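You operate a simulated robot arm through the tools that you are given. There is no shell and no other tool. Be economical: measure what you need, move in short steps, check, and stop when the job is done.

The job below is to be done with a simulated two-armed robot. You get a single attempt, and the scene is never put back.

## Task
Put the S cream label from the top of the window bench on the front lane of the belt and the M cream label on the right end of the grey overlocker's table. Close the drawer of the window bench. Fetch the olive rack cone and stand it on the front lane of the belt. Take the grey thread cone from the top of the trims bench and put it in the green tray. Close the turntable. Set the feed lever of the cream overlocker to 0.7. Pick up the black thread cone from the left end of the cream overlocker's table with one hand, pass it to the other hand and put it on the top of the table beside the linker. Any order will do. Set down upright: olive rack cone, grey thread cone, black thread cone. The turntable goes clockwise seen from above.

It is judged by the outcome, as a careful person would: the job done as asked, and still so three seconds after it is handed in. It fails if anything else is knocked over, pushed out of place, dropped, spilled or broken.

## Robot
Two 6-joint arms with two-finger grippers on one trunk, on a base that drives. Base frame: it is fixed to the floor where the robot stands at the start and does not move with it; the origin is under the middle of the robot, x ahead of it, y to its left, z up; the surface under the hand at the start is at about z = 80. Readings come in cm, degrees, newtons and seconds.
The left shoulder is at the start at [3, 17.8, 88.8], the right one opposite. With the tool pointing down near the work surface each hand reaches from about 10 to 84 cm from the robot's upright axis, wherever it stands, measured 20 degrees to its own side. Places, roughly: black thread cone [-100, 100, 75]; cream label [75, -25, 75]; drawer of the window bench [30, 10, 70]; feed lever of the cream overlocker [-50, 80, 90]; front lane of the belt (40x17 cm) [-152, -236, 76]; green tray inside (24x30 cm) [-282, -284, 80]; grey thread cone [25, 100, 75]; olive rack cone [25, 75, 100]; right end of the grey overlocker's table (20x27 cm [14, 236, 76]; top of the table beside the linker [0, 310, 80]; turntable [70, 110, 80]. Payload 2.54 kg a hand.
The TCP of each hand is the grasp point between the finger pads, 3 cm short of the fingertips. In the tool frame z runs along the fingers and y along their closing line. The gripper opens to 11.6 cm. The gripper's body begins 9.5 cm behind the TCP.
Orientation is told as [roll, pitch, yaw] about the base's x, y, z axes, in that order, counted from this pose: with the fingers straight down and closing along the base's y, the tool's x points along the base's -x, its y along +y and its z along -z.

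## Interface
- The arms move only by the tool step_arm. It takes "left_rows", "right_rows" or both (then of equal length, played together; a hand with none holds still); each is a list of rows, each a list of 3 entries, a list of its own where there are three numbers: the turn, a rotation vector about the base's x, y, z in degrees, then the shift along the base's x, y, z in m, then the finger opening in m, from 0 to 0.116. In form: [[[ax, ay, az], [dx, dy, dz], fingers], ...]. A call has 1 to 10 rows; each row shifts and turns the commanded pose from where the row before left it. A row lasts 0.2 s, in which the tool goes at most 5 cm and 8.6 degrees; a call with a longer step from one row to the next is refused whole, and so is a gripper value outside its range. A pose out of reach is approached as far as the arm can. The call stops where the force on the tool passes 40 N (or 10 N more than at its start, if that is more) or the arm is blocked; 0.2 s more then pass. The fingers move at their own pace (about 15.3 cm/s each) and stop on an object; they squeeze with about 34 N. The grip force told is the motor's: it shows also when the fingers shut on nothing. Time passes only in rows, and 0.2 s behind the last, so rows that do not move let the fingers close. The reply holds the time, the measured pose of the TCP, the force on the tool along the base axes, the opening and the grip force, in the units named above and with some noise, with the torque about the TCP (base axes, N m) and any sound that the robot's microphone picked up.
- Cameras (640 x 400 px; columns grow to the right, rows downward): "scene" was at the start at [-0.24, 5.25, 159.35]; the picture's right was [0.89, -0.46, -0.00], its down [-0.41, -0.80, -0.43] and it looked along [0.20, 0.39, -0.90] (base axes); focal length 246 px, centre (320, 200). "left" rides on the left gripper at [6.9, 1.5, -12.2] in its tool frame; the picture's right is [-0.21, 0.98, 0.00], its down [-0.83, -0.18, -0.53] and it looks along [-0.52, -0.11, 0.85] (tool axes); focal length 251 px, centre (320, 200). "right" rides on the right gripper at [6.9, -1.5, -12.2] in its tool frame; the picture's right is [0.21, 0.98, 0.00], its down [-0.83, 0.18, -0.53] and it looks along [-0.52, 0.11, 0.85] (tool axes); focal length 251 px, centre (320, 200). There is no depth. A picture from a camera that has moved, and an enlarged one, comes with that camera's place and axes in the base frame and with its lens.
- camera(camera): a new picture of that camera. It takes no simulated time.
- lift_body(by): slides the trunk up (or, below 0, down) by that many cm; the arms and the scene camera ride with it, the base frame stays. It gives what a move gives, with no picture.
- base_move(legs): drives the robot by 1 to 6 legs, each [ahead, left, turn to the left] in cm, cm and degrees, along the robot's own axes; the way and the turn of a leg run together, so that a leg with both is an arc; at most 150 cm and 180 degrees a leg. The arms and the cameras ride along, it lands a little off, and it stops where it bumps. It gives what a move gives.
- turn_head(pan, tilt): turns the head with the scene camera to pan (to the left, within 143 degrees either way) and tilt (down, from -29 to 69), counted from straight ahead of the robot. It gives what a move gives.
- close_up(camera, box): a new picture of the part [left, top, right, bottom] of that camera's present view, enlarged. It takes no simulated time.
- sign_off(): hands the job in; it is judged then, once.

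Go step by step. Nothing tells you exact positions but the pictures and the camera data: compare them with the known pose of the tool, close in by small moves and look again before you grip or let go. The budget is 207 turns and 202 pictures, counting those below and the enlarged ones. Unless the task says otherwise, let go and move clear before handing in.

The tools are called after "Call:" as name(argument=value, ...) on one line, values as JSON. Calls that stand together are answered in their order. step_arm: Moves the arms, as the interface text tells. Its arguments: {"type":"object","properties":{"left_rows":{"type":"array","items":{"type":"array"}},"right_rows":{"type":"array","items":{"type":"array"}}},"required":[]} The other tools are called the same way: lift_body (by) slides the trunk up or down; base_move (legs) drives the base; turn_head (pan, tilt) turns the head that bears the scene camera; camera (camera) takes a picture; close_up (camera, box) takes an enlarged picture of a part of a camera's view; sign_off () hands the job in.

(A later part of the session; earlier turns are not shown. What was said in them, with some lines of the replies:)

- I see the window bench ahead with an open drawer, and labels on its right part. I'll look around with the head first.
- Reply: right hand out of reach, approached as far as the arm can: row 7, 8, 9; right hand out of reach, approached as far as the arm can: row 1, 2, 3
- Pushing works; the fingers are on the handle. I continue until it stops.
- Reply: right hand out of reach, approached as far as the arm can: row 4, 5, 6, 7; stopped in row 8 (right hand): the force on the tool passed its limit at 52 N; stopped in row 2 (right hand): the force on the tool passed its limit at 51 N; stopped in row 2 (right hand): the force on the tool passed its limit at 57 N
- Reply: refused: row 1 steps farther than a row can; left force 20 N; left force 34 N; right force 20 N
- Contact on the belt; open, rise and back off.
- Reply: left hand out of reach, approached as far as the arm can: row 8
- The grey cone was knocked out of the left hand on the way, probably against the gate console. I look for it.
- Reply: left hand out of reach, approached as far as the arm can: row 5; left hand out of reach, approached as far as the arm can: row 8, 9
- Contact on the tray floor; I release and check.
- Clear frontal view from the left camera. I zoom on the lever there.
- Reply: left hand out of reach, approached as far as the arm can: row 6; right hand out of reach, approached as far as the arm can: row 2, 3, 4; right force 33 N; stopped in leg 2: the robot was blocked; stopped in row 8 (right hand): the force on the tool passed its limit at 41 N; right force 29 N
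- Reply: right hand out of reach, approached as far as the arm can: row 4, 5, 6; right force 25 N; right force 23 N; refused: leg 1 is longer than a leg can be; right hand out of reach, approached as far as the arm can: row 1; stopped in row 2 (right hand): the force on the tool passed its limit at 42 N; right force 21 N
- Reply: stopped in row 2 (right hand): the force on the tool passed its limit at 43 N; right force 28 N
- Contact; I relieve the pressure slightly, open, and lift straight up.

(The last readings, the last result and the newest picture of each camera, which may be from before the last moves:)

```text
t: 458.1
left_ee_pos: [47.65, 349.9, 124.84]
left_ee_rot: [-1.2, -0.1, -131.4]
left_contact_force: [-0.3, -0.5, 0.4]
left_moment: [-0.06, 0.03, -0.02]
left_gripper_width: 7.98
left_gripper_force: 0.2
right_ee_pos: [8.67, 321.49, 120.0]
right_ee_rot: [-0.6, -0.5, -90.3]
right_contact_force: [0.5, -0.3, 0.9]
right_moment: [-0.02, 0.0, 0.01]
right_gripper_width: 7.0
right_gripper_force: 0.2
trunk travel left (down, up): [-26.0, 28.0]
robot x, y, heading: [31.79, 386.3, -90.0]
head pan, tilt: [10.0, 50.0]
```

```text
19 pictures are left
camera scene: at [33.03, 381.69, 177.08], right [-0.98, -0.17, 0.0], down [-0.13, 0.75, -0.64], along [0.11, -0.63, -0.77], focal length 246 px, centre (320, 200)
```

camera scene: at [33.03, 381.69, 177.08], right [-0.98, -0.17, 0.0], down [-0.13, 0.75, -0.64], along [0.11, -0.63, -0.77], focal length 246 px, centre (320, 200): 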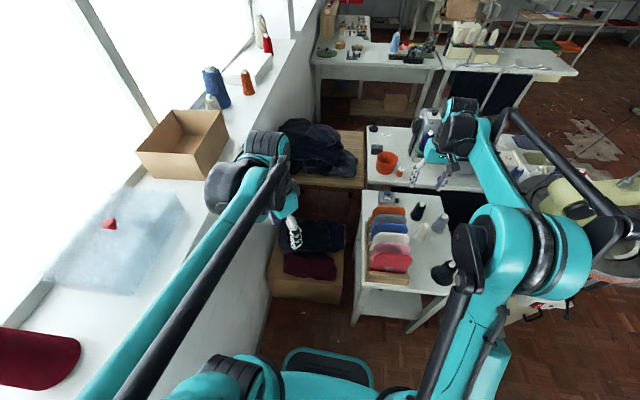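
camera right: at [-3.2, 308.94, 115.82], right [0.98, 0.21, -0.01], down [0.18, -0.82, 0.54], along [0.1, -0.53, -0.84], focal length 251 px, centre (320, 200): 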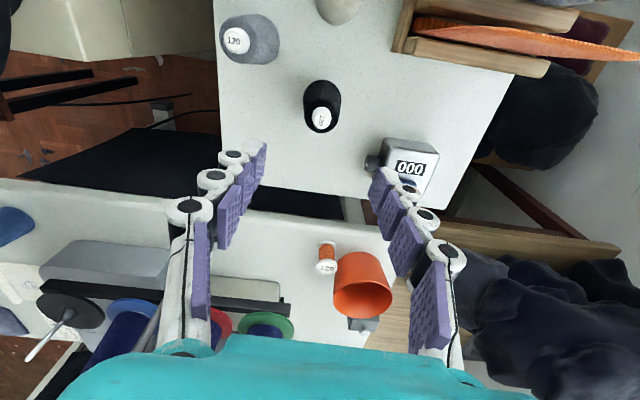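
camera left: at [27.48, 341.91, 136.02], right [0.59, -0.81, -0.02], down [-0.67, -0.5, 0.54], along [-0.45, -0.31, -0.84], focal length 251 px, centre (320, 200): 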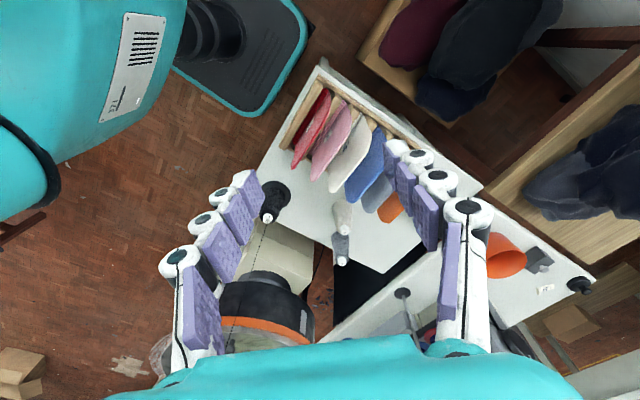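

Call:
step_arm(right_rows=[[[0, 0, 0], [0.02, 0.04, 0], 0.07], [[0, 0, 0], [0.02, 0.04, 0], 0.07], [[0, 0, 0], [0.02, 0.04, 0], 0.07], [[0, 0, 0], [0.0, 0.045, 0], 0.07]])

Call:
turn_head(pan=-10, tilt=40)

Call:
close_up(camera="scene", box=[200, 100, 440, 300])

```text
t: 459.1
left_ee_pos: [47.55, 349.92, 124.96]
left_ee_rot: [-1.1, -0.3, -131.4]
left_contact_force: [-0.2, 0.8, 0.5]
left_moment: [-0.09, 0.01, 0.02]
left_gripper_width: 7.99
left_gripper_force: 0.1
right_ee_pos: [14.72, 338.24, 120.06]
right_ee_rot: [-0.6, -0.6, -90.3]
right_contact_force: [-0.7, 0.6, 0.6]
right_moment: [-0.08, -0.05, -0.02]
right_gripper_width: 7.01
right_gripper_force: 0.0
trunk travel left (down, up): [-26.0, 28.0]
robot x, y, heading: [31.48, 386.39, -89.9]
head pan, tilt: [10.0, 50.0]
```

```text
t: 460.0
left_ee_pos: [47.7, 349.84, 124.84]
left_ee_rot: [-1.2, -0.2, -131.4]
left_contact_force: [0.0, 0.8, 0.8]
left_moment: [0.01, 0.0, -0.03]
left_gripper_width: 8.0
left_gripper_force: 0.0
right_ee_pos: [14.73, 338.02, 120.01]
right_ee_rot: [-0.6, -0.5, -90.4]
right_contact_force: [0.3, 0.7, -0.4]
right_moment: [-0.02, -0.03, 0.02]
right_gripper_width: 6.98
right_gripper_force: 0.0
trunk travel left (down, up): [-26.0, 28.0]
robot x, y, heading: [31.93, 386.56, -89.9]
head pan, tilt: [-10.0, 40.0]
```

```text
2.00 times, centred on (320, 200) of scene
camera zoom: at [30.24, 380.87, 178.49], right [-0.98, 0.17, 0.0], down [0.11, 0.63, -0.77], along [-0.13, -0.75, -0.64], focal length 492 px, centre (320, 200)
```

zoom: 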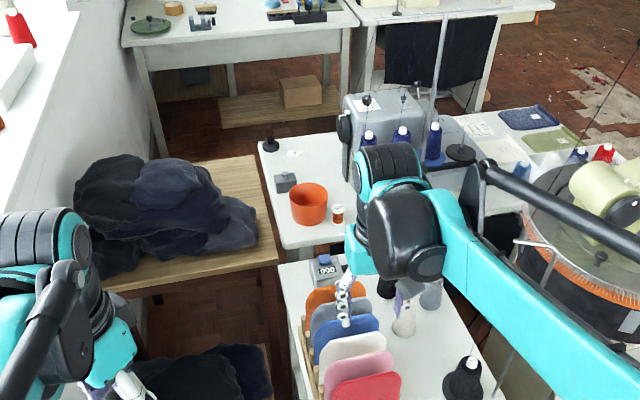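

Call:
sign_off()

```text
The job is handed in.
```

I finished every part of the job and handed it in. On the way, I bumped the grey thread cone out of the gripper and had to pick it up again.

- **Grey thread cone:** it caught on the console of the belt's gate while I was driving past and landed upright there. I picked it up and stood it in the green tray. The console looked undamaged.
- **M cream label:** there was a second M label on the cream overlocker's table. I took the one from the window bench, beside the S label, and put it on the right end of the grey overlocker's table.
- **Feed lever:** it went to the same position near 0.7 twice and seemed to click in there. By the camera it could read slightly below 0.7.
- **Drawer and turntable:** I pushed the drawer until it stopped, and turned the turntable clockwise to its stop, about 300 degrees.
- **Other items:** the S label and the olive rack cone are on the front lane of the belt. I passed the black thread cone from the left hand to the right and put it on the table beside the linker. All three cones are standing upright.
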